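You operate a simulated robot arm through the tools that you are given. There is no shell and no other tool. Be economical: measure what you need, move in short steps, check, and stop when the job is done.

You run a simulated two-armed robot. Do the job below in one go: nothing can be reset, and whatever is moved stays where it is left.

TASK
Put the mint on the trolley top. Press the muesli button three times. Put the green jug in the sink. Put one of the salt blocks from the table top on top of the blue filter. Take the bag clip and put it on the top by the back door. Open the end cupboard door, take the salt drum and put it on the shelf of the end cupboard and shut the door again. Open the top freezer drawer. Do these in any order. Set down upright: mint, green jug, salt drum.

The check looks at the end state, three seconds after you hand in, the way a careful person would. Anything else that was tipped, shoved, dropped, spilled or broken makes it a failure.

THE ROBOT
Two 7-joint arms with three-finger grippers on one trunk, on a base that drives. Base frame: it is fixed to the floor where the robot stands at the start and does not move with it; the origin is under the middle of the robot, x ahead of it, y to its left, z up. Readings come in mm, rad, newtons and seconds.
The left shoulder is at the start at [70, 146, 1239], the right one opposite. With the tool pointing down near the work surface each hand reaches from about 100 to 640 mm from the robot's upright axis, wherever it stands, measured 20 degrees to its own side. Places, roughly: bag clip (3x3x7 cm) [-1100, -500, 800]; blue filter [-500, -250, 750]; end cupboard door [-2700, -800, 500]; green jug (12x8x10 cm) [-300, -800, 800]; mint [750, 0, 1000]; muesli button [900, -100, 1100]; salt block [-750, -500, 750]; salt drum [-1500, -1750, 1000]; shelf of the end cupboard (22x36 cm) [-2840, -940, 500]; sink [-2600, 2400, 800]; top by the back door [-2900, -800, 900]; top freezer drawer [-800, 1700, 400]; trolley top [-1600, -1800, 900]. Payload 2.2 kg a hand.
The TCP of each hand is the grasp point between the finger pads, 28 mm short of the fingertips. In the tool frame z runs along the fingers and y along their closing line. Largest opening 102 mm; the body of the gripper starts 71 mm behind the TCP.
Orientation is told as [roll, pitch, yaw] about the base's x, y, z axes, in that order, counted from this pose: with the fingers straight down and closing along the base's y, the tool's x points along the base's -x, its y along +y and its z along -z.

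THE INTERFACE
- The arms move only by the tool servo_tool. It takes "left_motion", "right_motion" or both (then of equal length, played together; a hand with none holds still); each is a list of rows, each an object (a shift or turn left out is 0, a gripper value left out holds the last) with "gripper": the opening, from 0 (shut) to 1 (fully open); "travel": the shift along the base's x, y, z in mm, a list of three; "dr": the turn, a rotation vector about the base's x, y, z in rad, a list of three. In form: [{"gripper": gripper, "travel": [tx, ty, tz], "dr": [rx, ry, rz]}, ...]. A call has 1 to 10 rows; each row shifts and turns the commanded pose from where the row before left it. Rows are played at 5 a second. More than 50 mm and 0.15 rad between two rows, or a gripper value outside its range, and nothing of the call is played. Where a pose cannot be reached the arm comes as near as it can. A force on the tool above 40 N (or 10 N above the force at the start of the call, whichever is more), or a blocked arm, ends the call early, and 0.2 s more pass. The fingers move at their own pace and stop on an object; they squeeze with about 28 N. The grip force told is the motor's: it shows also when the fingers shut on nothing. Time passes only in rows, and 0.2 s behind the last, so rows that do not move let the fingers close. The reply holds the time, the measured pose of the TCP, the force on the tool along the base axes, the opening and the grip force, in the units named above and with some noise, with the torque about the TCP (base axes, N m) and any sound that the robot's microphone picked up, and new pictures: "pictures" is both (left out), scene, wrist or none (wrist: the cameras of the hands that moved).
- Cameras (640 x 400 px; columns grow to the right, rows downward): "scene" is now at [82.1, -85, 1477.5]; the picture's right is [-0.94, -0.35, -0.00], its down [-0.17, 0.46, -0.87] and it looks along [0.31, -0.82, -0.49] (base axes); focal length 214 px, centre (320, 200). "left" rides on the left gripper at [72, 38, -86] in its tool frame; the picture's right is [-0.46, 0.89, 0.00], its down [-0.60, -0.32, -0.73] and it looks along [-0.65, -0.34, 0.68] (tool axes); focal length 256 px, centre (320, 200). "right" rides on the right gripper at [69, 44, -86] in its tool frame; the picture's right is [-0.53, 0.85, 0.00], its down [-0.58, -0.36, -0.73] and it looks along [-0.62, -0.39, 0.68] (tool axes); focal length 256 px, centre (320, 200). There is no depth. A picture from a camera that has moved, and an enlarged one, comes with that camera's place and axes in the base frame and with its lens.
- move_column(by): slides the trunk up (or, below 0, down) by that many mm; the arms and the scene camera ride with it, the base frame stays. It gives what a move gives, with no picture.
- drive_base(legs): drives the robot by 1 to 6 legs, each [ahead, left, turn to the left] in mm, mm and rad, along the robot's own axes; the way and the turn of a leg run together, so that a leg with both is an arc; at most 1500 mm and 3.142 rad a leg. The arms and the cameras ride along, it lands a little off, and it stops where it bumps. It gives what a move gives, and a new picture of the scene camera.
- pan_tilt(pan, tilt): turns the head with the scene camera to pan (to the left, within 1.501 rad either way) and tilt (down, from -0.506 to 1.204), counted from straight ahead of the robot. It gives what a move gives, and a new picture of the scene camera.
- enlarge(camera, box): a new picture of the part [left, top, right, bottom] of that camera's present view, enlarged. No time passes.
- hand_in(): hands the job in; it is judged then, once.

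Work in short steps. Places have to be worked out from the pictures, the camera data and where the tool is seen: move nearer, look again, correct. Check each grasp and each placing, and mend what went wrong. You have 207 turns and 260 pictures in all, those below and enlarged ones among them. Open the grippers and draw the arms clear of the work before you hand the job in, unless the task says otherwise; then end with one line.

The tools are called after "Request:" by a JSON object that holds its "api" and its "payload". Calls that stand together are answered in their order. servo_tool: Moves the arms, as the interface text tells. Its arguments: {"type":"object","properties":{"left_motion":{"type":"array","items":{"type":"object","properties":{"gripper":{"type":"number"},"travel":{"type":"array","items":{"type":"number"}},"dr":{"type":"array","items":{"type":"number"}}}}},"right_motion":{"type":"array","items":{"type":"object","properties":{"gripper":{"type":"number"},"travel":{"type":"array","items":{"type":"number"}},"dr":{"type":"array","items":{"type":"number"}}}}},"pictures":{"type":"string","enum":["both","scene","wrist","none"]}},"required":[]} The other tools are called the same way: move_column (by) slides the trunk up or down; drive_base (legs) drives the base; pan_tilt (pan, tilt) turns the head that bears the scene camera; enlarge (camera, box) takes an enlarged picture of a part of a camera's view; hand_in () hands the job in.

At the start:

```text
time_s: 0.0
left_position: [405.2, -81.6, 1346.0]
left_tcp_rot: [0.0, 0.001, 0.0]
left_wrist_force: [-0.3, 0.3, 0.9]
left_torque: [-0.03, 0.0, -0.01]
left_finger_gap: 101.9
left_grasp_force: 0.1
right_position: [267.1, -378.4, 1413.1]
right_tcp_rot: [0.0, -0.003, -0.001]
right_wrist_force: [-0.2, -0.1, -0.6]
right_torque: [0.01, 0.01, -0.01]
right_finger_gap: 102.1
right_grasp_force: 0.2
trunk travel left (down, up): [-777.0, 163.0]
robot x, y, heading: [-1.8, -1.6, 0.007]
head pan, tilt: [-1.213, 0.515]
```

scene: 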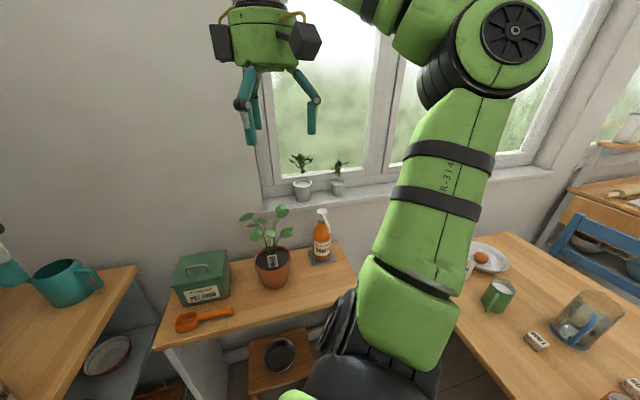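
right: 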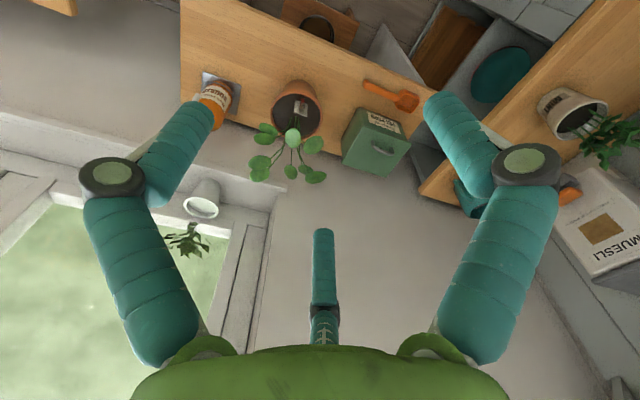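
left: 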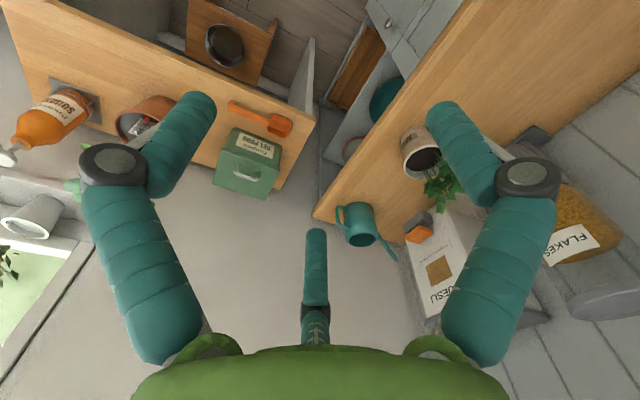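

I'll begin by looking straight ahead, where the mint and the muesli dispenser should be.

Request:
{"api": "pan_tilt", "payload": {"pan": 0, "tilt": 0.5}}

```text
time_s: 1.4
left_position: [405.7, -82.1, 1346.9]
left_tcp_rot: [-0.001, 0.0, 0.001]
left_wrist_force: [0.1, 0.2, 0.3]
left_torque: [0.0, 0.02, 0.0]
left_finger_gap: 101.9
left_grasp_force: 0.0
right_position: [267.0, -379.2, 1414.3]
right_tcp_rot: [0.0, 0.001, -0.001]
right_wrist_force: [0.4, 0.0, -0.2]
right_torque: [-0.04, 0.0, 0.01]
right_finger_gap: 101.8
right_grasp_force: 0.0
trunk travel left (down, up): [-777.0, 163.0]
robot x, y, heading: [-0.1, -0.0, 0.004]
head pan, tilt: [0.0, 0.499]
camera scene: at [141.4, -0.2, 1478.8], right [0.0, -1.0, 0.0], down [-0.48, 0.0, -0.88], along [0.88, 0.0, -0.48], focal length 214 px, centre (320, 200)
```

scene: 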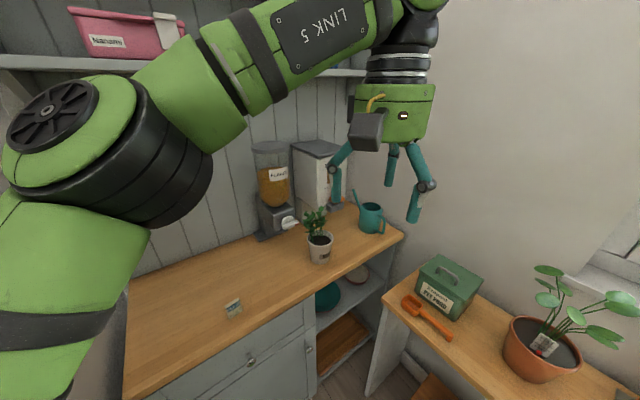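

The mint is the pot in the middle; I'll enlarge the dispensers to find the muesli button.

Request:
{"api": "enlarge", "payload": {"camera": "scene", "box": [230, 130, 410, 270]}}

Request:
{"api": "enlarge", "payload": {"camera": "left", "box": [320, 100, 640, 320]}}

```text
2.86 times, centred on (320, 200) of scene
camera zoom: at [141.4, -0.2, 1478.8], right [0.0, -1.0, 0.0], down [-0.48, 0.0, -0.88], along [0.88, 0.0, -0.48], focal length 613 px, centre (320, 200)
```

zoom: 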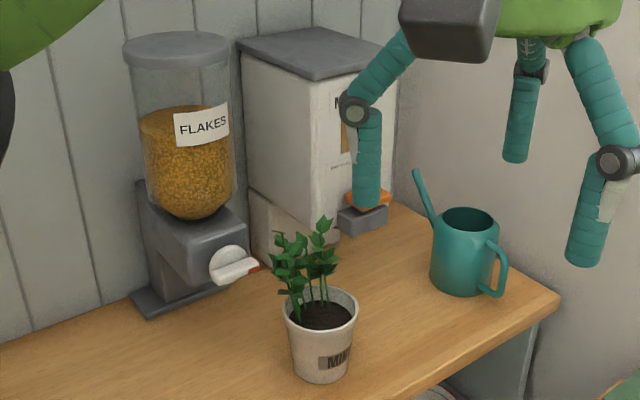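

```text
1.82 times, centred on (480, 210) of left
camera zoom: at [333.7, -43.2, 1432.6], right [0.46, 0.89, 0.0], down [0.6, -0.32, 0.73], along [0.65, -0.34, -0.68], focal length 465 px, centre (29, 182)
```

zoom: 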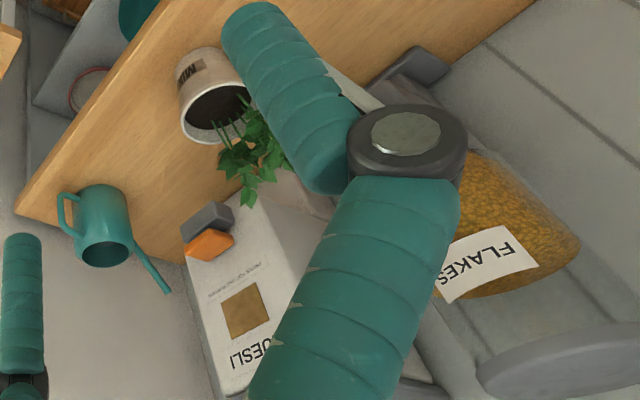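

The room stands turned by about 35° to my frame. I judge the muesli button (orange, pressed from above) at about [961,-71,1031] and the mint rim at about [779,0,970]. I'll look down to see the room round the base before driving.

Request:
{"api": "pan_tilt", "payload": {"pan": -0.35, "tilt": 1.0}}

```text
time_s: 2.3
left_position: [405.6, -80.1, 1346.8]
left_tcp_rot: [0.001, -0.001, 0.0]
left_wrist_force: [-0.3, 0.3, 0.2]
left_torque: [0.01, 0.0, -0.02]
left_finger_gap: 102.0
left_grasp_force: 0.2
right_position: [266.7, -379.1, 1413.3]
right_tcp_rot: [0.001, -0.002, 0.0]
right_wrist_force: [0.0, -1.4, -0.3]
right_torque: [-0.01, 0.03, 0.03]
right_finger_gap: 101.7
right_grasp_force: 0.0
trunk travel left (down, up): [-777.0, 163.0]
robot x, y, heading: [1.1, 2.7, -0.002]
head pan, tilt: [-0.351, 1.0]
camera scene: at [115.9, -24.0, 1437.8], right [-0.34, -0.94, 0.0], down [-0.79, 0.29, -0.54], along [0.51, -0.19, -0.84], focal length 214 px, centre (320, 200)
```

scene: 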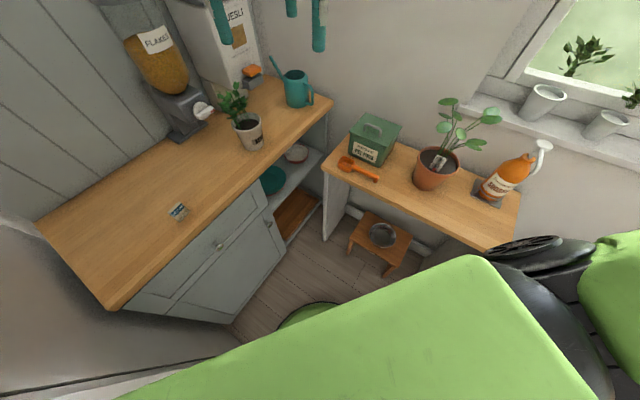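

The base looks about 260 mm in radius; the counter's front edge runs along (0.59,-0.81), and the side table's corner is near (657,-250). I'll drive to about (350,-160) and turn to face the counter.

Request:
{"api": "drive_base", "payload": {"legs": [[352, -162, 0], [0, 0, 0.62]]}}

Request:
{"api": "pan_tilt", "payload": {"pan": -0.35, "tilt": 0.75}}

```text
time_s: 6.3
left_position: [695.1, 3.8, 1345.8]
left_tcp_rot: [-0.002, -0.001, 0.526]
left_wrist_force: [0.6, -0.2, 0.3]
left_torque: [-0.04, 0.0, 0.02]
left_finger_gap: 101.9
left_grasp_force: 0.0
right_position: [726.1, -322.2, 1415.8]
right_tcp_rot: [-0.002, -0.002, 0.526]
right_wrist_force: [-0.4, 0.1, 0.7]
right_torque: [-0.04, -0.02, -0.04]
right_finger_gap: 101.9
right_grasp_force: 0.1
trunk travel left (down, up): [-777.0, 163.0]
robot x, y, heading: [304.8, -131.0, 0.525]
head pan, tilt: [-0.351, 1.0]
stopped in leg 2: the robot was blocked; the commanded pose is now the measured one
camera scene: at [416.7, -91.5, 1437.7], right [0.17, -0.98, 0.0], down [-0.83, -0.15, -0.54], along [0.53, 0.09, -0.84], focal length 214 px, centre (320, 200)
```

scene: 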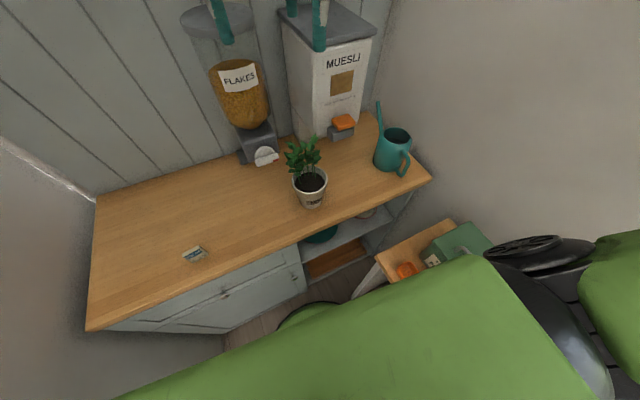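

```text
time_s: 7.1
left_position: [695.7, 4.2, 1346.1]
left_tcp_rot: [-0.001, 0.001, 0.526]
left_wrist_force: [0.1, 0.0, 0.2]
left_torque: [-0.05, 0.02, -0.03]
left_finger_gap: 101.7
left_grasp_force: 0.1
right_position: [725.6, -322.6, 1414.8]
right_tcp_rot: [-0.002, -0.001, 0.525]
right_wrist_force: [0.8, 0.3, -0.2]
right_torque: [0.0, 0.0, -0.01]
right_finger_gap: 101.9
right_grasp_force: 0.1
trunk travel left (down, up): [-777.0, 163.0]
robot x, y, heading: [304.2, -128.7, 0.528]
head pan, tilt: [-0.351, 0.75]
camera scene: at [430.5, -89.5, 1456.7], right [0.17, -0.98, 0.0], down [-0.67, -0.12, -0.73], along [0.72, 0.13, -0.68], focal length 214 px, centre (320, 200)
```

scene: 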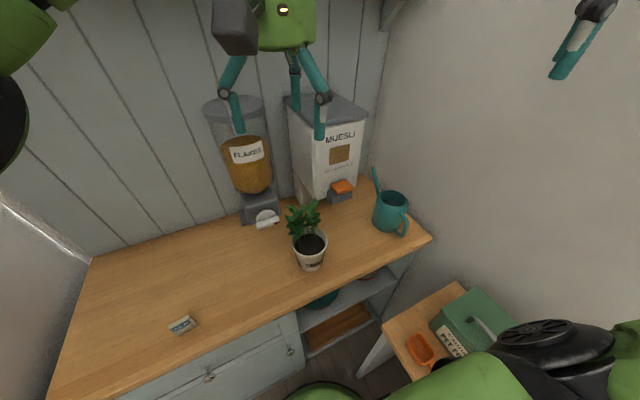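

The turn stopped at 0.53 rad because something blocked it. I'll look to the right side to see what was touched.

Request:
{"api": "pan_tilt", "payload": {"pan": -1.4, "tilt": 0.5}}

Request:
{"api": "pan_tilt", "payload": {"pan": 1.2, "tilt": 0.5}}

```text
time_s: 8.4
left_position: [696.0, 3.6, 1346.8]
left_tcp_rot: [0.001, 0.0, 0.526]
left_wrist_force: [0.3, 0.3, 0.2]
left_torque: [-0.02, -0.02, -0.01]
left_finger_gap: 102.0
left_grasp_force: 0.0
right_position: [724.8, -323.4, 1414.8]
right_tcp_rot: [0.001, -0.002, 0.526]
right_wrist_force: [-0.3, 0.0, 1.0]
right_torque: [0.03, -0.02, -0.02]
right_finger_gap: 101.9
right_grasp_force: 0.1
trunk travel left (down, up): [-777.0, 163.0]
robot x, y, heading: [304.9, -126.8, 0.527]
head pan, tilt: [-1.4, 0.499]
camera scene: at [406.7, -174.6, 1478.8], right [-0.77, -0.64, 0.0], down [-0.31, 0.37, -0.88], along [0.56, -0.67, -0.48], focal length 214 px, centre (320, 200)
```

scene: 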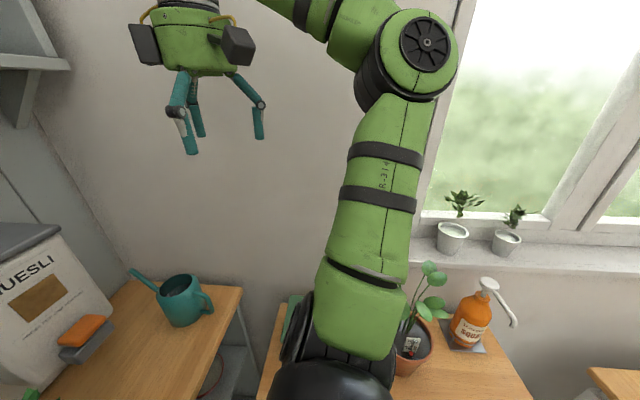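

```text
time_s: 10.7
left_position: [696.0, 2.1, 1345.6]
left_tcp_rot: [-0.001, 0.0, 0.527]
left_wrist_force: [0.4, 0.0, -1.0]
left_torque: [-0.02, 0.02, 0.02]
left_finger_gap: 102.0
left_grasp_force: 0.1
right_position: [725.6, -323.7, 1413.8]
right_tcp_rot: [0.0, -0.001, 0.526]
right_wrist_force: [0.9, 0.6, 0.2]
right_torque: [0.0, 0.02, 0.02]
right_finger_gap: 102.2
right_grasp_force: 0.0
trunk travel left (down, up): [-777.0, 163.0]
robot x, y, heading: [305.3, -128.6, 0.526]
head pan, tilt: [1.201, 0.499]
camera scene: at [333.9, -15.1, 1478.8], right [0.99, 0.16, 0.0], down [0.07, -0.47, -0.88], along [-0.14, 0.87, -0.48], focal length 214 px, centre (320, 200)
```

scene: 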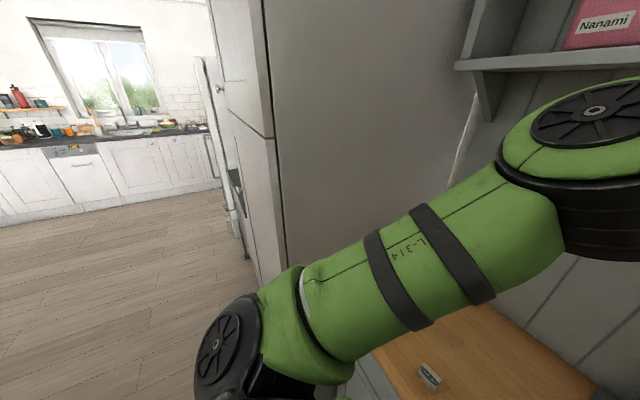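

The left elbow is close to the shelf on the left, so it probably touched it. I'll draw the left hand back and to its own side, then look again.

Request:
{"api": "servo_tool", "payload": {"left_motion": [{"travel": [-42, 16, 0]}, {"travel": [-42, 16, 0]}, {"travel": [-42, 16, 0]}, {"travel": [-42, 16, 0]}, {"travel": [-42, 16, 0]}, {"travel": [-30, 16, 0]}], "pictures": "scene"}}

```text
time_s: 12.1
left_position: [456.3, 101.0, 1344.0]
left_tcp_rot: [-0.001, -0.002, 0.528]
left_wrist_force: [-0.1, 0.7, 0.2]
left_torque: [-0.01, -0.02, 0.0]
left_finger_gap: 102.4
left_grasp_force: 0.0
right_position: [723.2, -322.9, 1416.6]
right_tcp_rot: [-0.003, -0.002, 0.525]
right_wrist_force: [-1.6, 0.5, -0.5]
right_torque: [0.0, -0.03, 0.01]
right_finger_gap: 101.9
right_grasp_force: 0.1
trunk travel left (down, up): [-777.0, 163.0]
robot x, y, heading: [302.8, -127.6, 0.524]
head pan, tilt: [1.201, 0.499]
camera scene: at [331.8, -14.3, 1478.8], right [0.99, 0.16, 0.0], down [0.08, -0.47, -0.88], along [-0.14, 0.87, -0.48], focal length 214 px, centre (320, 200)
```

scene: 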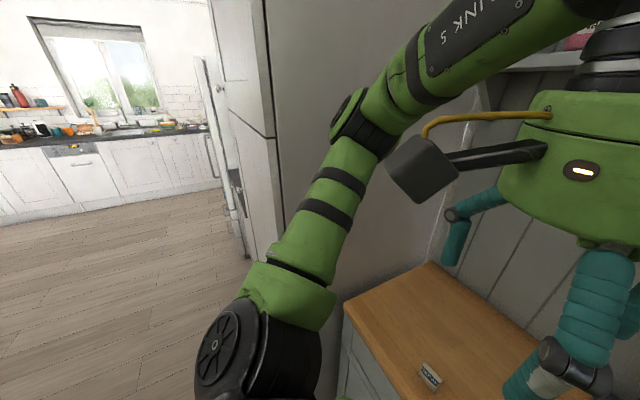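

Now the right hand: shut it, tilt it 0.6 rad so it points ahead and down (clear of the muesli box), and move near the button.

Request:
{"api": "servo_tool", "payload": {"right_motion": [{"gripper": 0, "travel": [20, 30, -30], "dr": [0.0755, -0.13, 0]}, {"travel": [20, 30, -30], "dr": [0.0755, -0.13, 0]}, {"travel": [20, 30, -30], "dr": [0.0755, -0.13, 0]}, {"travel": [20, 30, -30], "dr": [0.0755, -0.13, 0]}, {"travel": [20, 30, -30]}, {"travel": [20, 30, -30]}, {"travel": [20, 30, -30]}], "pictures": "wrist"}}

Request:
{"api": "pan_tilt", "payload": {"pan": -0.4, "tilt": 0.6}}

```text
time_s: 13.7
left_position: [460.6, 102.2, 1343.8]
left_tcp_rot: [-0.002, 0.001, 0.528]
left_wrist_force: [-0.1, -0.2, 1.0]
left_torque: [-0.05, 0.0, 0.04]
left_finger_gap: 101.6
left_grasp_force: 0.0
right_position: [867.2, -112.9, 1203.2]
right_tcp_rot: [0.0, -0.602, 0.526]
right_wrist_force: [0.1, 0.3, 0.4]
right_torque: [-0.03, 0.02, 0.0]
right_finger_gap: 1.7
right_grasp_force: 27.9
trunk travel left (down, up): [-777.0, 163.0]
robot x, y, heading: [309.6, -130.5, 0.526]
head pan, tilt: [1.201, 0.499]
camera right: at [753.8, -129.3, 1236.8], right [-0.04, 0.95, 0.3], down [0.24, -0.28, 0.93], along [0.97, 0.11, -0.21], focal length 256 px, centre (320, 200)
```

right: 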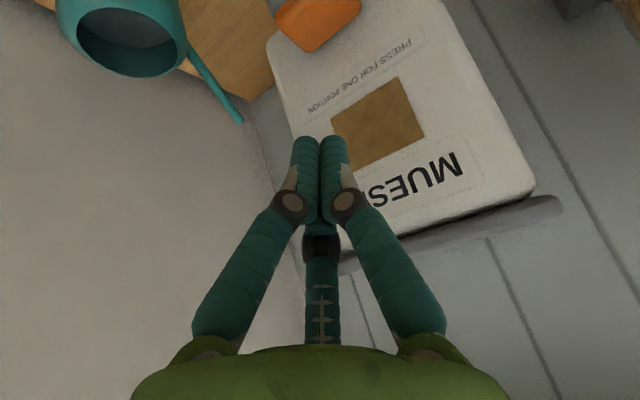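

```text
time_s: 15.4
left_position: [457.8, 100.5, 1344.5]
left_tcp_rot: [0.001, 0.001, 0.528]
left_wrist_force: [-0.2, 0.6, -0.7]
left_torque: [0.04, 0.0, 0.01]
left_finger_gap: 101.8
left_grasp_force: 0.1
right_position: [864.2, -115.9, 1205.4]
right_tcp_rot: [-0.001, -0.605, 0.523]
right_wrist_force: [-0.1, 0.1, -0.1]
right_torque: [-0.02, 0.02, 0.0]
right_finger_gap: 2.3
right_grasp_force: 27.5
trunk travel left (down, up): [-777.0, 163.0]
robot x, y, heading: [304.3, -127.9, 0.523]
head pan, tilt: [-0.4, 0.6]
camera scene: at [435.8, -93.7, 1469.7], right [0.13, -0.99, 0.0], down [-0.56, -0.07, -0.83], along [0.82, 0.1, -0.56], focal length 214 px, centre (320, 200)
```

scene: 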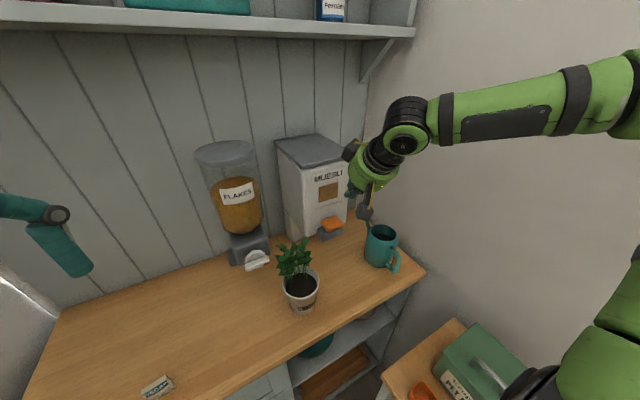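

The arm is clear of the box. I'll enlarge to measure the button better.

Request:
{"api": "enlarge", "payload": {"camera": "scene", "box": [270, 150, 410, 310]}}

Request:
{"api": "enlarge", "payload": {"camera": "right", "box": [220, 0, 400, 110]}}

```text
2.50 times, centred on (340, 230) of scene
camera zoom: at [435.8, -93.7, 1469.7], right [0.13, -0.99, 0.0], down [-0.56, -0.07, -0.83], along [0.82, 0.1, -0.56], focal length 536 px, centre (270, 125)
```

zoom: 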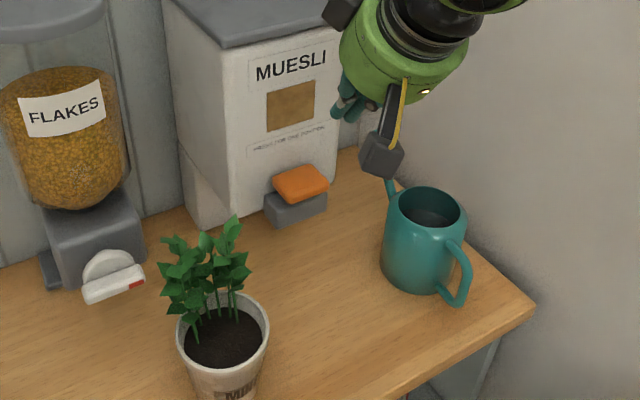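

```text
3.56 times, centred on (310, 55) of right
camera zoom: at [751.8, -131.5, 1238.1], right [-0.04, 0.95, 0.3], down [0.23, -0.29, 0.93], along [0.97, 0.11, -0.21], focal length 910 px, centre (356, 716)
```

zoom: 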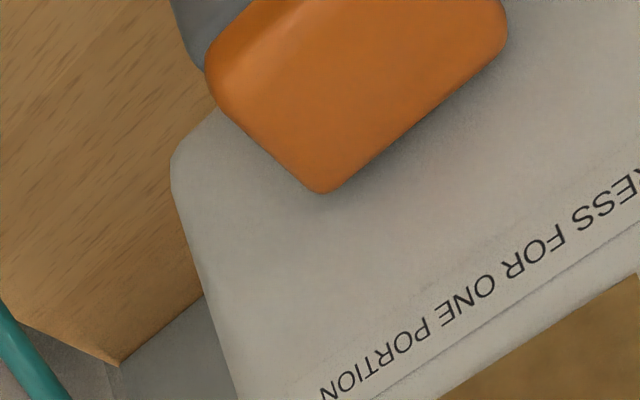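

The two views put the button top at about (875,-74,1098). The fingertips are now at about (878,-108,1182), so I'll shift over it, come down part way and check.

Request:
{"api": "servo_tool", "payload": {"right_motion": [{"travel": [-10, 31, 0]}, {"travel": [0, 0, -25]}, {"travel": [0, 0, -25]}], "pictures": "both"}}

Request:
{"api": "enlarge", "payload": {"camera": "scene", "box": [270, 150, 410, 310]}}

```text
time_s: 16.2
left_position: [459.2, 99.5, 1344.4]
left_tcp_rot: [0.001, 0.0, 0.528]
left_wrist_force: [-0.1, -0.2, 0.0]
left_torque: [-0.01, -0.01, -0.01]
left_finger_gap: 102.1
left_grasp_force: 0.0
right_position: [856.6, -85.8, 1155.3]
right_tcp_rot: [0.002, -0.604, 0.522]
right_wrist_force: [0.3, -0.1, 0.2]
right_torque: [0.04, 0.01, 0.01]
right_finger_gap: 2.1
right_grasp_force: 28.2
trunk travel left (down, up): [-777.0, 163.0]
robot x, y, heading: [305.0, -129.1, 0.524]
head pan, tilt: [-0.4, 0.6]
camera scene: at [437.0, -95.0, 1469.7], right [0.13, -0.99, 0.0], down [-0.56, -0.07, -0.82], along [0.82, 0.1, -0.57], focal length 214 px, centre (320, 200)
camera right: at [743.2, -101.9, 1188.1], right [-0.04, 0.95, 0.31], down [0.24, -0.29, 0.93], along [0.97, 0.11, -0.21], focal length 256 px, centre (320, 200)
```

scene: 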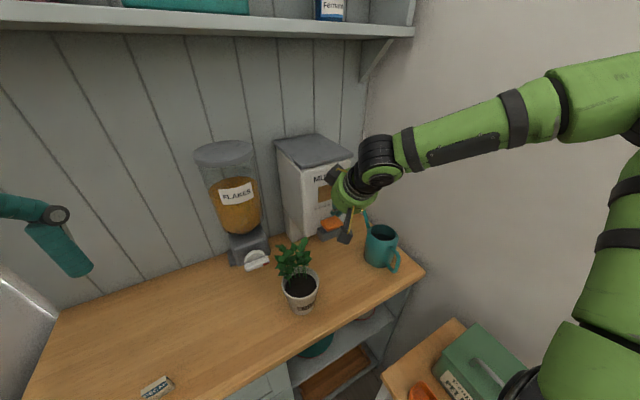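
right: 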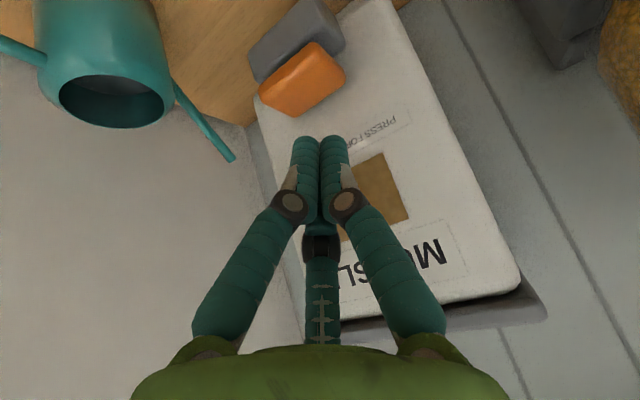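

```text
2.50 times, centred on (340, 230) of scene
camera zoom: at [437.0, -95.0, 1469.7], right [0.13, -0.99, 0.0], down [-0.56, -0.07, -0.82], along [0.82, 0.1, -0.57], focal length 536 px, centre (270, 125)
```

zoom: 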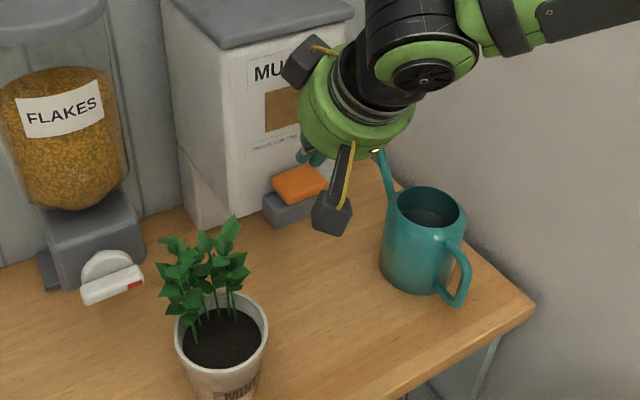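

The button centre now works out to about (890,-71,1076). I'll shift the tips over it and come down to just above it.

Request:
{"api": "servo_tool", "payload": {"right_motion": [{"travel": [18, 6, 0]}, {"travel": [0, 0, -20]}, {"travel": [0, 0, -18]}], "pictures": "wrist"}}

Request:
{"api": "enlarge", "payload": {"camera": "scene", "box": [270, 150, 410, 310]}}

```text
time_s: 17.0
left_position: [458.2, 99.3, 1344.6]
left_tcp_rot: [-0.003, 0.0, 0.526]
left_wrist_force: [-0.1, -0.9, 0.6]
left_torque: [-0.05, 0.02, 0.03]
left_finger_gap: 102.1
left_grasp_force: 0.0
right_position: [875.0, -78.0, 1117.2]
right_tcp_rot: [0.002, -0.604, 0.525]
right_wrist_force: [0.6, 0.2, 0.3]
right_torque: [0.03, -0.02, 0.0]
right_finger_gap: 2.2
right_grasp_force: 27.9
trunk travel left (down, up): [-777.0, 163.0]
robot x, y, heading: [303.6, -129.6, 0.531]
head pan, tilt: [-0.4, 0.6]
camera right: at [760.4, -93.0, 1149.5], right [-0.04, 0.95, 0.3], down [0.23, -0.29, 0.93], along [0.97, 0.11, -0.21], focal length 256 px, centre (320, 200)
```

right: 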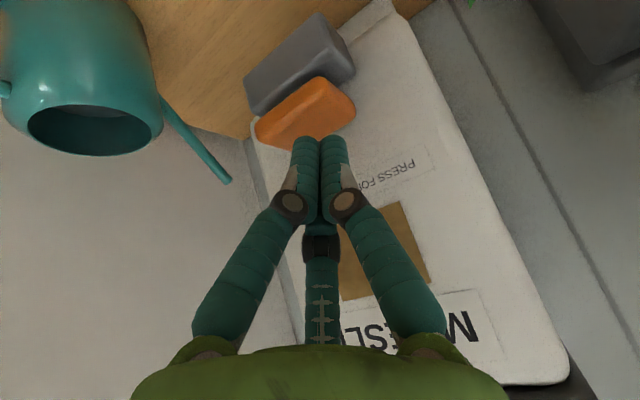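

```text
2.50 times, centred on (340, 230) of scene
camera zoom: at [435.6, -93.5, 1469.8], right [0.13, -0.99, 0.0], down [-0.56, -0.07, -0.83], along [0.82, 0.1, -0.56], focal length 536 px, centre (270, 125)
```

zoom: 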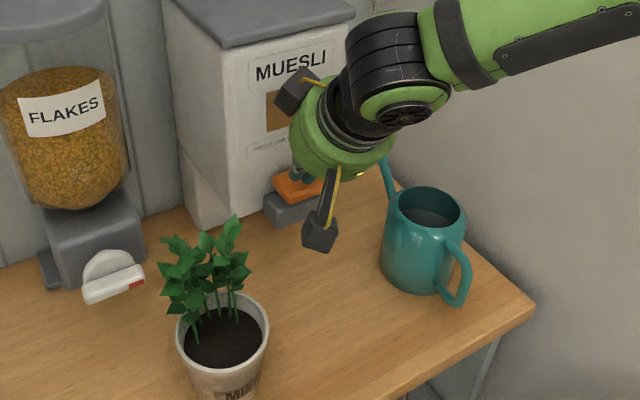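

The tips sit just above the button. I'll press down in 5 mm steps, watching force and sound.

Request:
{"api": "servo_tool", "payload": {"right_motion": [{"travel": [-5, -2, -5]}, {"travel": [0, 0, -5]}, {"travel": [0, 0, -5]}], "pictures": "none"}}

Request:
{"api": "servo_tool", "payload": {"right_motion": [{"travel": [0, 0, -4]}, {"travel": [0, 0, -4]}], "pictures": "wrist"}}

```text
time_s: 17.8
left_position: [458.4, 100.6, 1344.9]
left_tcp_rot: [0.001, 0.001, 0.529]
left_wrist_force: [0.7, -0.1, 0.0]
left_torque: [-0.04, 0.01, -0.03]
left_finger_gap: 102.2
left_grasp_force: 0.0
right_position: [869.0, -79.2, 1102.6]
right_tcp_rot: [0.0, -0.604, 0.526]
right_wrist_force: [-0.3, 0.2, -0.1]
right_torque: [0.0, -0.02, -0.02]
right_finger_gap: 2.1
right_grasp_force: 27.5
trunk travel left (down, up): [-777.0, 163.0]
robot x, y, heading: [303.3, -127.8, 0.524]
head pan, tilt: [-0.4, 0.6]
```

```text
time_s: 18.4
left_position: [458.9, 100.2, 1344.8]
left_tcp_rot: [0.0, 0.001, 0.528]
left_wrist_force: [-0.1, -0.5, -0.4]
left_torque: [-0.02, -0.01, 0.01]
left_finger_gap: 102.1
left_grasp_force: 0.1
right_position: [867.7, -79.2, 1093.3]
right_tcp_rot: [0.0, -0.603, 0.526]
right_wrist_force: [0.1, 0.3, 0.8]
right_torque: [0.02, -0.01, -0.01]
right_finger_gap: 2.2
right_grasp_force: 28.5
trunk travel left (down, up): [-777.0, 163.0]
robot x, y, heading: [302.9, -126.6, 0.526]
head pan, tilt: [-0.4, 0.6]
camera right: at [755.0, -95.0, 1126.3], right [-0.04, 0.95, 0.3], down [0.23, -0.29, 0.93], along [0.97, 0.11, -0.21], focal length 256 px, centre (320, 200)
```

right: 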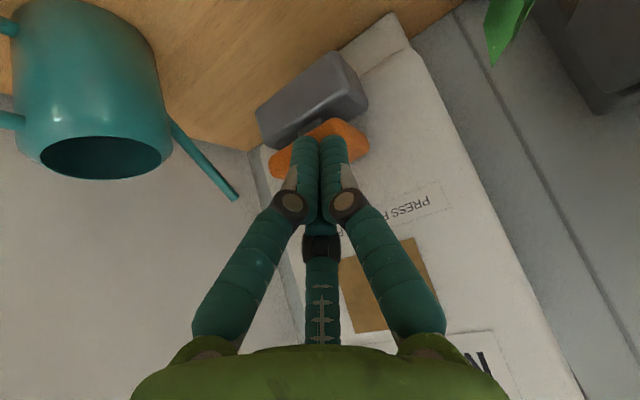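

There's no contact yet at tip height 1070, so I'll go on down.

Request:
{"api": "servo_tool", "payload": {"right_motion": [{"travel": [0, 0, -4]}, {"travel": [0, 0, -4]}, {"travel": [0, 0, -4]}], "pictures": "wrist"}}

```text
time_s: 19.2
left_position: [458.1, 99.6, 1345.1]
left_tcp_rot: [0.0, -0.002, 0.528]
left_wrist_force: [0.1, 0.4, 0.2]
left_torque: [-0.01, 0.01, 0.02]
left_finger_gap: 101.8
left_grasp_force: 0.1
right_position: [867.0, -79.9, 1082.4]
right_tcp_rot: [0.0, -0.604, 0.523]
right_wrist_force: [-0.5, -0.1, 2.6]
right_torque: [0.08, 0.0, 0.03]
right_finger_gap: 2.1
right_grasp_force: 27.9
trunk travel left (down, up): [-777.0, 163.0]
robot x, y, heading: [301.8, -130.0, 0.531]
head pan, tilt: [-0.4, 0.6]
heard: click
camera right: at [754.6, -95.1, 1114.7], right [-0.04, 0.95, 0.3], down [0.23, -0.29, 0.93], along [0.97, 0.11, -0.21], focal length 256 px, centre (320, 200)
```

right: 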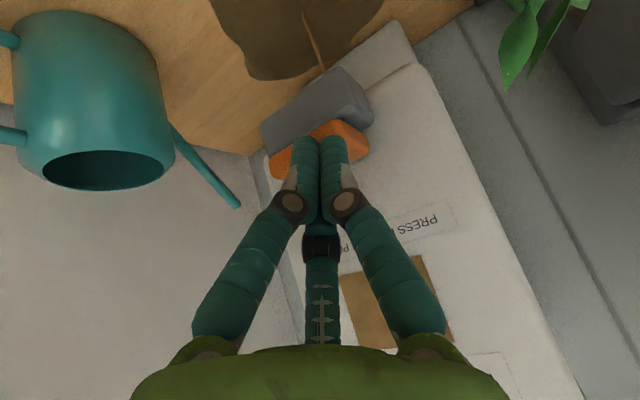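

A click came at TCP height 1082: that is press one. Now release by 14 mm and press again, twice, in separate calls.

Request:
{"api": "servo_tool", "payload": {"right_motion": [{"travel": [0, 0, 7]}, {"travel": [0, 0, 7]}], "pictures": "none"}}

Request:
{"api": "servo_tool", "payload": {"right_motion": [{"travel": [0, 0, -7]}, {"travel": [0, 0, -7]}], "pictures": "none"}}

```text
time_s: 19.8
left_position: [457.6, 98.8, 1343.7]
left_tcp_rot: [-0.001, 0.001, 0.526]
left_wrist_force: [-0.4, 0.2, 0.5]
left_torque: [-0.01, -0.02, -0.02]
left_finger_gap: 101.8
left_grasp_force: 0.0
right_position: [868.5, -79.7, 1095.5]
right_tcp_rot: [0.0, -0.603, 0.524]
right_wrist_force: [-1.2, 0.6, -0.3]
right_torque: [-0.01, 0.0, 0.0]
right_finger_gap: 2.3
right_grasp_force: 27.8
trunk travel left (down, up): [-777.0, 163.0]
robot x, y, heading: [305.9, -131.8, 0.53]
head pan, tilt: [-0.4, 0.6]
```

```text
time_s: 20.4
left_position: [458.5, 99.5, 1344.0]
left_tcp_rot: [0.001, -0.001, 0.528]
left_wrist_force: [-0.1, 0.1, 0.0]
left_torque: [0.01, -0.02, -0.03]
left_finger_gap: 102.0
left_grasp_force: 0.0
right_position: [868.4, -79.0, 1081.6]
right_tcp_rot: [0.001, -0.603, 0.523]
right_wrist_force: [0.2, -1.0, 2.4]
right_torque: [0.05, -0.01, -0.01]
right_finger_gap: 2.0
right_grasp_force: 28.4
trunk travel left (down, up): [-777.0, 163.0]
robot x, y, heading: [303.8, -129.4, 0.527]
head pan, tilt: [-0.4, 0.6]
heard: click
```

Press two clicked. Release and press a third time.

Request:
{"api": "servo_tool", "payload": {"right_motion": [{"travel": [0, 0, 7]}, {"travel": [0, 0, 7]}], "pictures": "none"}}

Request:
{"api": "servo_tool", "payload": {"right_motion": [{"travel": [0, 0, -7]}, {"travel": [0, 0, -7]}], "pictures": "none"}}

```text
time_s: 21.0
left_position: [458.1, 101.0, 1345.1]
left_tcp_rot: [-0.002, 0.0, 0.526]
left_wrist_force: [-0.2, -0.2, -0.7]
left_torque: [-0.01, 0.01, -0.02]
left_finger_gap: 101.8
left_grasp_force: 0.1
right_position: [868.3, -78.1, 1095.3]
right_tcp_rot: [-0.002, -0.605, 0.525]
right_wrist_force: [-0.6, -0.6, 0.4]
right_torque: [-0.02, 0.01, 0.01]
right_finger_gap: 2.3
right_grasp_force: 27.6
trunk travel left (down, up): [-777.0, 163.0]
robot x, y, heading: [306.4, -128.7, 0.532]
head pan, tilt: [-0.4, 0.6]
```

```text
time_s: 21.6
left_position: [457.6, 99.4, 1343.7]
left_tcp_rot: [0.0, 0.002, 0.527]
left_wrist_force: [-0.5, 0.2, -0.3]
left_torque: [0.02, -0.02, 0.02]
left_finger_gap: 101.9
left_grasp_force: 0.0
right_position: [868.2, -78.9, 1081.4]
right_tcp_rot: [0.0, -0.607, 0.522]
right_wrist_force: [-0.4, -0.8, 4.4]
right_torque: [0.05, -0.03, 0.01]
right_finger_gap: 2.2
right_grasp_force: 28.3
trunk travel left (down, up): [-777.0, 163.0]
robot x, y, heading: [304.3, -130.5, 0.525]
head pan, tilt: [-0.4, 0.6]
heard: click
```

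Three clicks, so the muesli is done. I'll back the right hand up and away, open it, and look at the mint.

Request:
{"api": "servo_tool", "payload": {"right_motion": [{"travel": [0, 0, 40]}, {"travel": [-20, -15, 40]}, {"travel": [-40, -20, 20], "gripper": 1}, {"travel": [-43, -25, 0]}, {"travel": [-43, -25, 0]}, {"travel": [-43, -25, 0]}], "pictures": "both"}}

Request:
{"api": "enlarge", "payload": {"camera": "scene", "box": [240, 220, 360, 330]}}

```text
time_s: 23.0
left_position: [456.7, 99.0, 1344.9]
left_tcp_rot: [-0.002, -0.002, 0.528]
left_wrist_force: [-0.2, 0.2, -0.6]
left_torque: [0.02, 0.01, 0.0]
left_finger_gap: 102.1
left_grasp_force: 0.1
right_position: [733.5, -172.4, 1231.1]
right_tcp_rot: [0.001, -0.604, 0.525]
right_wrist_force: [-0.4, -0.1, 0.5]
right_torque: [0.04, -0.02, -0.03]
right_finger_gap: 102.2
right_grasp_force: 0.1
right hand out of reach, approached as far as the arm can: row 5, 6
trunk travel left (down, up): [-777.0, 163.0]
robot x, y, heading: [302.2, -129.2, 0.532]
head pan, tilt: [-0.4, 0.6]
camera scene: at [434.3, -95.4, 1469.9], right [0.13, -0.99, 0.0], down [-0.56, -0.07, -0.83], along [0.82, 0.11, -0.56], focal length 214 px, centre (320, 200)
camera right: at [620.9, -187.6, 1262.9], right [-0.04, 0.95, 0.3], down [0.24, -0.29, 0.93], along [0.97, 0.11, -0.21], focal length 256 px, centre (320, 200)
```

scene: 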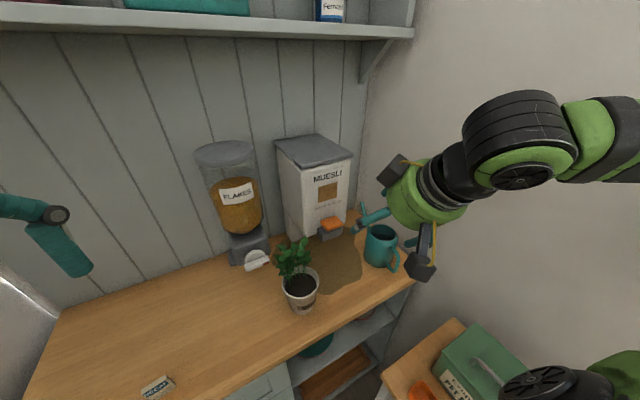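
right: 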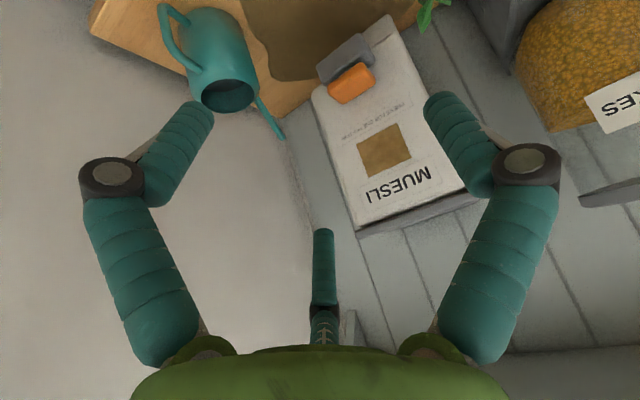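

```text
3.64 times, centred on (300, 275) of scene
camera zoom: at [434.3, -95.4, 1469.9], right [0.13, -0.99, 0.0], down [-0.56, -0.07, -0.83], along [0.82, 0.11, -0.56], focal length 780 px, centre (393, -73)
```

zoom: 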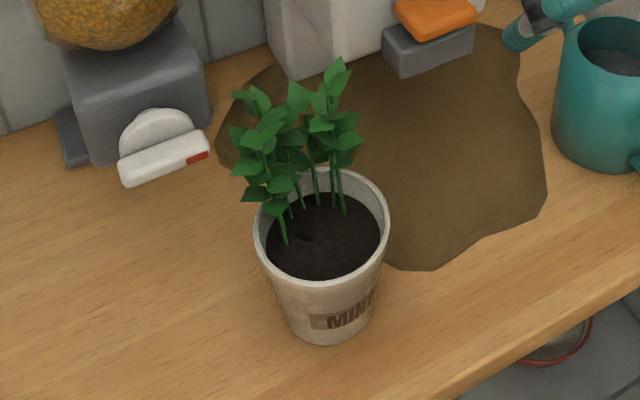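

Three portions lie on the counter, as dispensed. I judge the mint pot at (755,0), base z≈877, rim z≈992, rim about 93 mm wide. I'll bring the right hand low in front of it, tilted 1.0 rad, for a side grasp.

Request:
{"api": "servo_tool", "payload": {"right_motion": [{"travel": [-10, 27, -45], "dr": [0.067, -0.115, 0]}, {"travel": [-20, 27, -45], "dr": [0.067, -0.115, 0]}, {"travel": [-30, 27, -45], "dr": [0.067, -0.115, 0]}, {"travel": [-25, 26, -40]}], "pictures": "both"}}

```text
refused: row 1 steps farther than a row can; nothing moved
```

The steps were a little too long, so I'll shorten them.

Request:
{"api": "servo_tool", "payload": {"right_motion": [{"travel": [-10, 20, -38], "dr": [0.067, -0.115, 0]}, {"travel": [-20, 22, -38], "dr": [0.067, -0.115, 0]}, {"travel": [-25, 22, -36], "dr": [0.067, -0.115, 0]}, {"travel": [-25, 22, -36]}, {"travel": [-10, 21, -36]}], "pictures": "both"}}

```text
time_s: 24.2
left_position: [461.1, 100.8, 1343.7]
left_tcp_rot: [0.0, 0.003, 0.528]
left_wrist_force: [0.5, 0.2, 1.8]
left_torque: [0.02, 0.04, -0.01]
left_finger_gap: 102.0
left_grasp_force: 0.0
right_position: [761.9, 16.2, 1123.7]
right_tcp_rot: [0.008, -1.003, 0.517]
right_wrist_force: [0.4, -0.2, -0.2]
right_torque: [0.0, 0.0, 0.01]
right_finger_gap: 101.8
right_grasp_force: 0.1
right hand out of reach, approached as far as the arm can: row 1, 2, 3, 4
trunk travel left (down, up): [-777.0, 163.0]
robot x, y, heading: [301.6, -131.0, 0.527]
head pan, tilt: [-0.4, 0.6]
camera scene: at [438.6, -93.4, 1469.5], right [0.13, -0.99, 0.0], down [-0.56, -0.07, -0.82], along [0.82, 0.1, -0.57], focal length 214 px, centre (320, 200)
camera right: at [644.5, -1.6, 1113.3], right [-0.17, 0.87, 0.45], down [-0.08, -0.47, 0.88], along [0.98, 0.12, 0.15], focal length 256 px, centre (320, 200)
```

scene: 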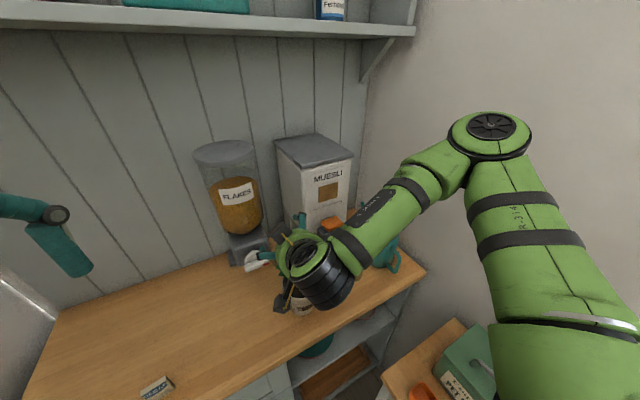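
right: 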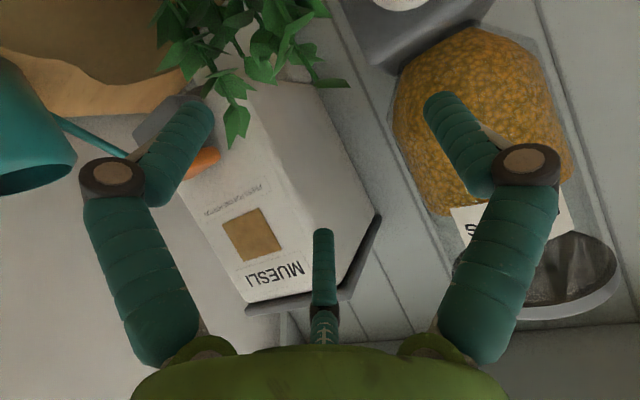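

The arm can't fold that close in at this height. I'll back the base 150 mm, which also takes the hand away from the foliage below it.

Request:
{"api": "drive_base", "payload": {"legs": [[-150, 0, 0]]}}

Request:
{"api": "servo_tool", "payload": {"right_motion": [{"travel": [0, 0, -20]}], "pictures": "wrist"}}

```text
time_s: 25.5
left_position: [331.5, 26.7, 1343.6]
left_tcp_rot: [0.001, 0.003, 0.527]
left_wrist_force: [1.0, 1.0, -0.3]
left_torque: [-0.05, 0.04, -0.04]
left_finger_gap: 101.9
left_grasp_force: 0.0
right_position: [632.6, -57.5, 1122.4]
right_tcp_rot: [0.002, -1.001, 0.523]
right_wrist_force: [-0.5, -0.7, -0.1]
right_torque: [0.02, -0.04, 0.02]
right_finger_gap: 102.0
right_grasp_force: 0.0
trunk travel left (down, up): [-777.0, 163.0]
robot x, y, heading: [175.9, -202.9, 0.532]
head pan, tilt: [-0.4, 0.6]
camera scene: at [309.7, -167.0, 1469.3], right [0.13, -0.99, 0.0], down [-0.56, -0.07, -0.82], along [0.82, 0.1, -0.57], focal length 214 px, centre (320, 200)
```

scene: 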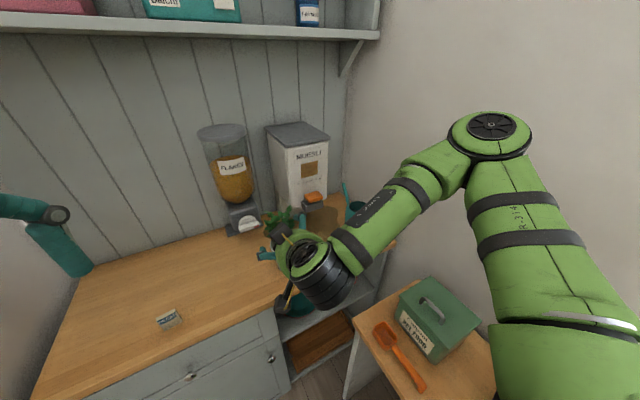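

```text
time_s: 25.9
left_position: [331.3, 25.7, 1343.2]
left_tcp_rot: [0.0, 0.003, 0.526]
left_wrist_force: [-0.7, 0.1, -0.2]
left_torque: [-0.03, 0.05, 0.04]
left_finger_gap: 101.9
left_grasp_force: 0.1
right_position: [632.1, -58.7, 1105.1]
right_tcp_rot: [0.005, -1.0, 0.521]
right_wrist_force: [-0.2, 0.2, -0.5]
right_torque: [0.02, 0.0, -0.04]
right_finger_gap: 102.1
right_grasp_force: 0.1
trunk travel left (down, up): [-777.0, 163.0]
robot x, y, heading: [175.2, -205.2, 0.528]
head pan, tilt: [-0.4, 0.6]
camera right: at [515.5, -77.1, 1093.4], right [-0.18, 0.87, 0.45], down [-0.08, -0.47, 0.88], along [0.98, 0.12, 0.15], focal length 256 px, centre (320, 200)
```

right: 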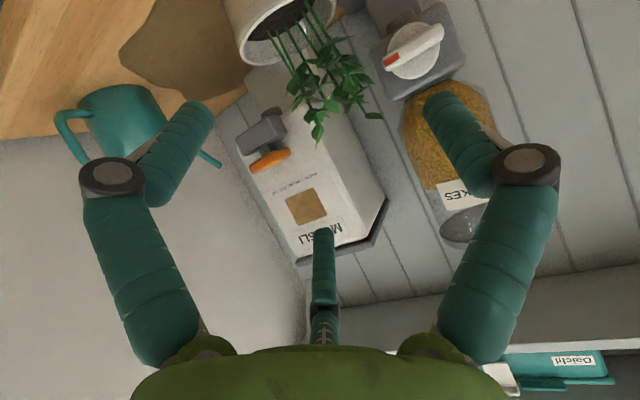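

The mint is ahead, its rim near (745,-12,978). I'll go down in front of it and look again.

Request:
{"api": "servo_tool", "payload": {"right_motion": [{"travel": [0, 0, -40]}, {"travel": [0, 0, -40]}, {"travel": [0, 0, -40]}, {"travel": [0, 0, -30]}], "pictures": "wrist"}}

Request:
{"api": "enlarge", "payload": {"camera": "scene", "box": [200, 180, 380, 340]}}

```text
time_s: 26.9
left_position: [328.5, 23.6, 1343.8]
left_tcp_rot: [0.001, 0.0, 0.528]
left_wrist_force: [0.4, 0.6, 0.3]
left_torque: [0.04, 0.01, -0.01]
left_finger_gap: 102.0
left_grasp_force: 0.0
right_position: [670.2, -113.4, 1008.4]
right_tcp_rot: [0.008, -1.003, 0.522]
right_wrist_force: [-0.5, 0.0, 0.0]
right_torque: [-0.02, 0.0, 0.02]
right_finger_gap: 102.1
right_grasp_force: 0.2
right hand out of reach, approached as far as the arm can: row 1, 2, 3, 4
trunk travel left (down, up): [-777.0, 163.0]
robot x, y, heading: [176.2, -204.2, 0.527]
head pan, tilt: [-0.4, 0.6]
camera right: at [552.5, -131.5, 997.3], right [-0.18, 0.87, 0.45], down [-0.08, -0.47, 0.88], along [0.98, 0.12, 0.15], focal length 256 px, centre (320, 200)
```

right: 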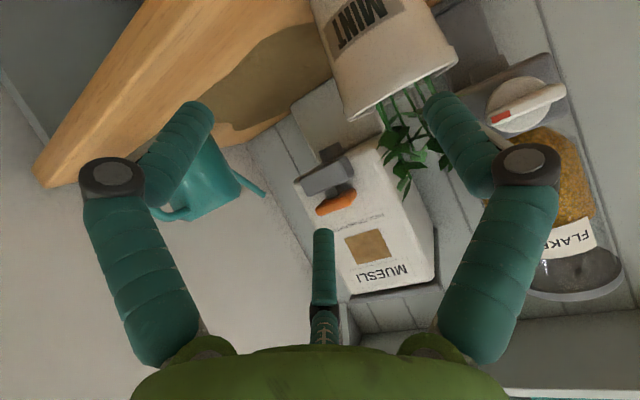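

```text
2.50 times, centred on (290, 260) of scene
camera zoom: at [306.5, -169.5, 1469.8], right [0.13, -0.99, 0.0], down [-0.56, -0.07, -0.83], along [0.82, 0.11, -0.56], focal length 536 px, centre (395, 50)
```

zoom: 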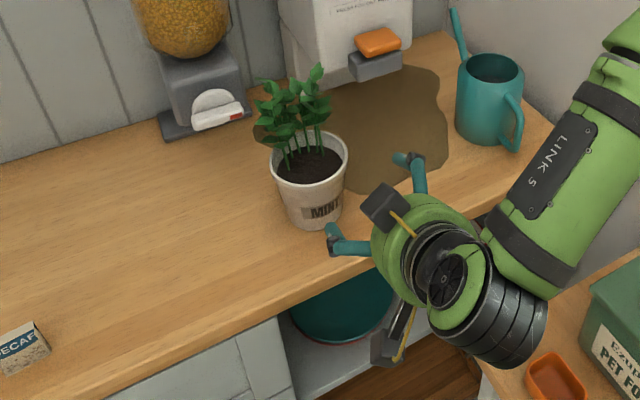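

At this trunk height the wrist can't get lower with this tilt. I'll raise the hand again and lower the trunk 160 mm, which carries the hand to the right height.

Request:
{"api": "servo_tool", "payload": {"right_motion": [{"travel": [0, 0, 40]}, {"travel": [0, 0, 40]}, {"travel": [0, 0, 40]}, {"travel": [0, 0, 30]}], "pictures": "none"}}

Request:
{"api": "move_column", "payload": {"by": -160}}

Request:
{"api": "servo_tool", "payload": {"right_motion": [{"travel": [0, 0, -5]}], "pictures": "both"}}

```text
time_s: 27.9
left_position: [327.8, 25.2, 1345.9]
left_tcp_rot: [-0.001, -0.001, 0.526]
left_wrist_force: [0.0, 0.2, 0.6]
left_torque: [0.0, 0.02, 0.02]
left_finger_gap: 102.1
left_grasp_force: 0.1
right_position: [674.1, -109.8, 1157.3]
right_tcp_rot: [0.001, -1.004, 0.525]
right_wrist_force: [0.5, -0.1, 0.3]
right_torque: [0.04, -0.01, -0.02]
right_finger_gap: 101.8
right_grasp_force: 0.0
right hand out of reach, approached as far as the arm can: row 2
trunk travel left (down, up): [-777.0, 163.0]
robot x, y, heading: [171.6, -209.8, 0.531]
head pan, tilt: [-0.4, 0.6]
```

```text
time_s: 29.8
left_position: [328.9, 25.9, 1185.0]
left_tcp_rot: [0.0, -0.001, 0.528]
left_wrist_force: [-0.4, -0.1, 0.2]
left_torque: [0.0, 0.01, -0.01]
left_finger_gap: 102.0
left_grasp_force: 0.0
right_position: [675.0, -109.0, 998.7]
right_tcp_rot: [0.003, -1.005, 0.524]
right_wrist_force: [0.1, 0.0, -0.3]
right_torque: [0.02, 0.04, 0.01]
right_finger_gap: 101.9
right_grasp_force: 0.1
trunk travel left (down, up): [-617.0, 323.0]
robot x, y, heading: [175.6, -204.5, 0.527]
head pan, tilt: [-0.4, 0.6]
```

```text
time_s: 30.2
left_position: [329.3, 25.6, 1184.6]
left_tcp_rot: [-0.001, 0.001, 0.527]
left_wrist_force: [0.0, -0.6, -0.1]
left_torque: [0.01, -0.01, 0.01]
left_finger_gap: 101.7
left_grasp_force: 0.1
right_position: [675.0, -109.3, 992.9]
right_tcp_rot: [0.004, -1.004, 0.522]
right_wrist_force: [-1.1, 0.0, 0.1]
right_torque: [0.0, 0.02, 0.0]
right_finger_gap: 102.2
right_grasp_force: 0.0
trunk travel left (down, up): [-617.0, 323.0]
robot x, y, heading: [177.1, -205.7, 0.524]
head pan, tilt: [-0.4, 0.6]
camera scene: at [306.8, -168.7, 1309.7], right [0.13, -0.99, 0.0], down [-0.56, -0.07, -0.82], along [0.82, 0.1, -0.57], focal length 214 px, centre (320, 200)
camera right: at [558.2, -127.2, 982.0], right [-0.17, 0.87, 0.45], down [-0.08, -0.47, 0.88], along [0.98, 0.12, 0.15], focal length 256 px, centre (320, 200)
```

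scene: 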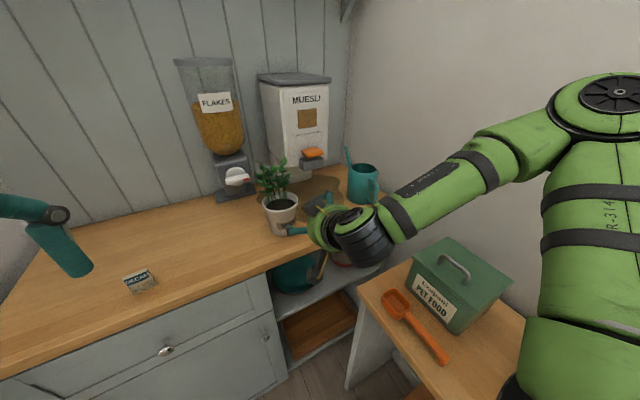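
right: 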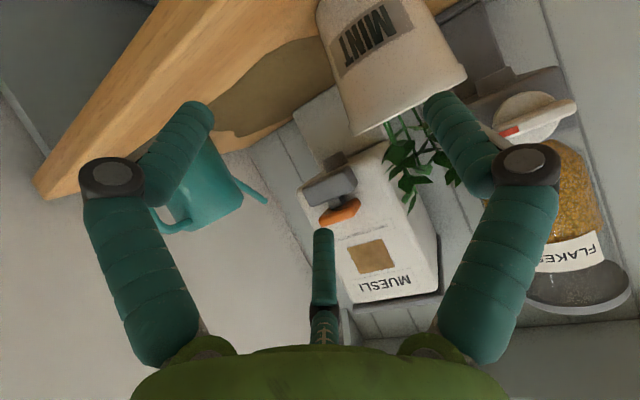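

Both views place the pot rim centre at about (761,-5,978) and the counter at z≈880. I'll move to a pre-grasp 112 mm in front at z=925.

Request:
{"api": "servo_tool", "payload": {"right_motion": [{"travel": [-5, 16, -23]}, {"travel": [-5, 16, -23]}, {"travel": [-1, 16, -22]}], "pictures": "both"}}

```text
time_s: 31.0
left_position: [330.0, 25.6, 1184.4]
left_tcp_rot: [0.0, 0.002, 0.527]
left_wrist_force: [0.6, 0.1, 0.1]
left_torque: [0.03, 0.01, -0.02]
left_finger_gap: 102.1
left_grasp_force: 0.0
right_position: [666.3, -61.3, 924.4]
right_tcp_rot: [0.003, -1.002, 0.52]
right_wrist_force: [-0.9, -0.8, -0.9]
right_torque: [0.04, 0.05, 0.02]
right_finger_gap: 101.9
right_grasp_force: 0.0
trunk travel left (down, up): [-617.0, 323.0]
robot x, y, heading: [176.9, -206.4, 0.524]
head pan, tilt: [-0.4, 0.6]
camera scene: at [307.9, -168.8, 1309.6], right [0.13, -0.99, 0.0], down [-0.56, -0.07, -0.82], along [0.82, 0.1, -0.57], focal length 214 px, centre (320, 200)
camera right: at [548.6, -80.0, 913.5], right [-0.17, 0.87, 0.45], down [-0.08, -0.47, 0.88], along [0.98, 0.12, 0.15], focal length 256 px, centre (320, 200)
```

scene: 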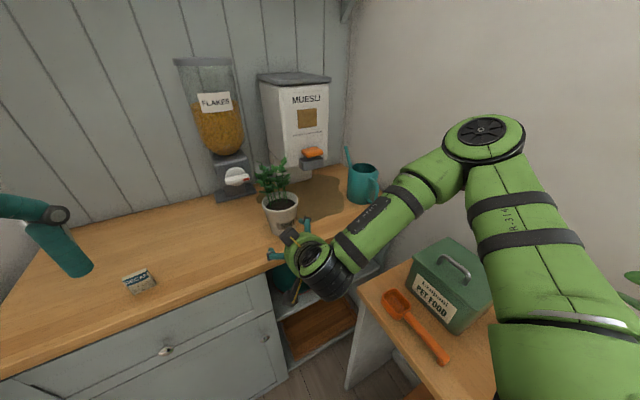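
right: 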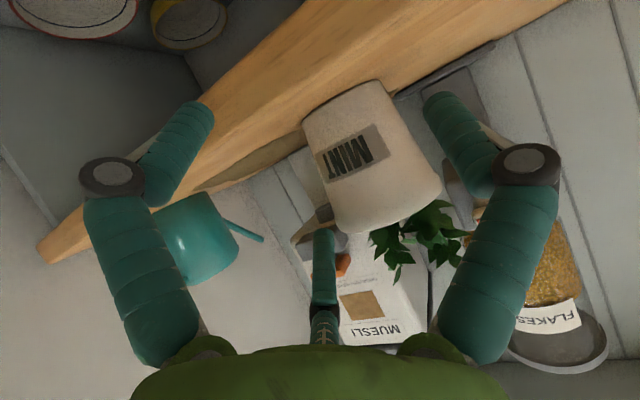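

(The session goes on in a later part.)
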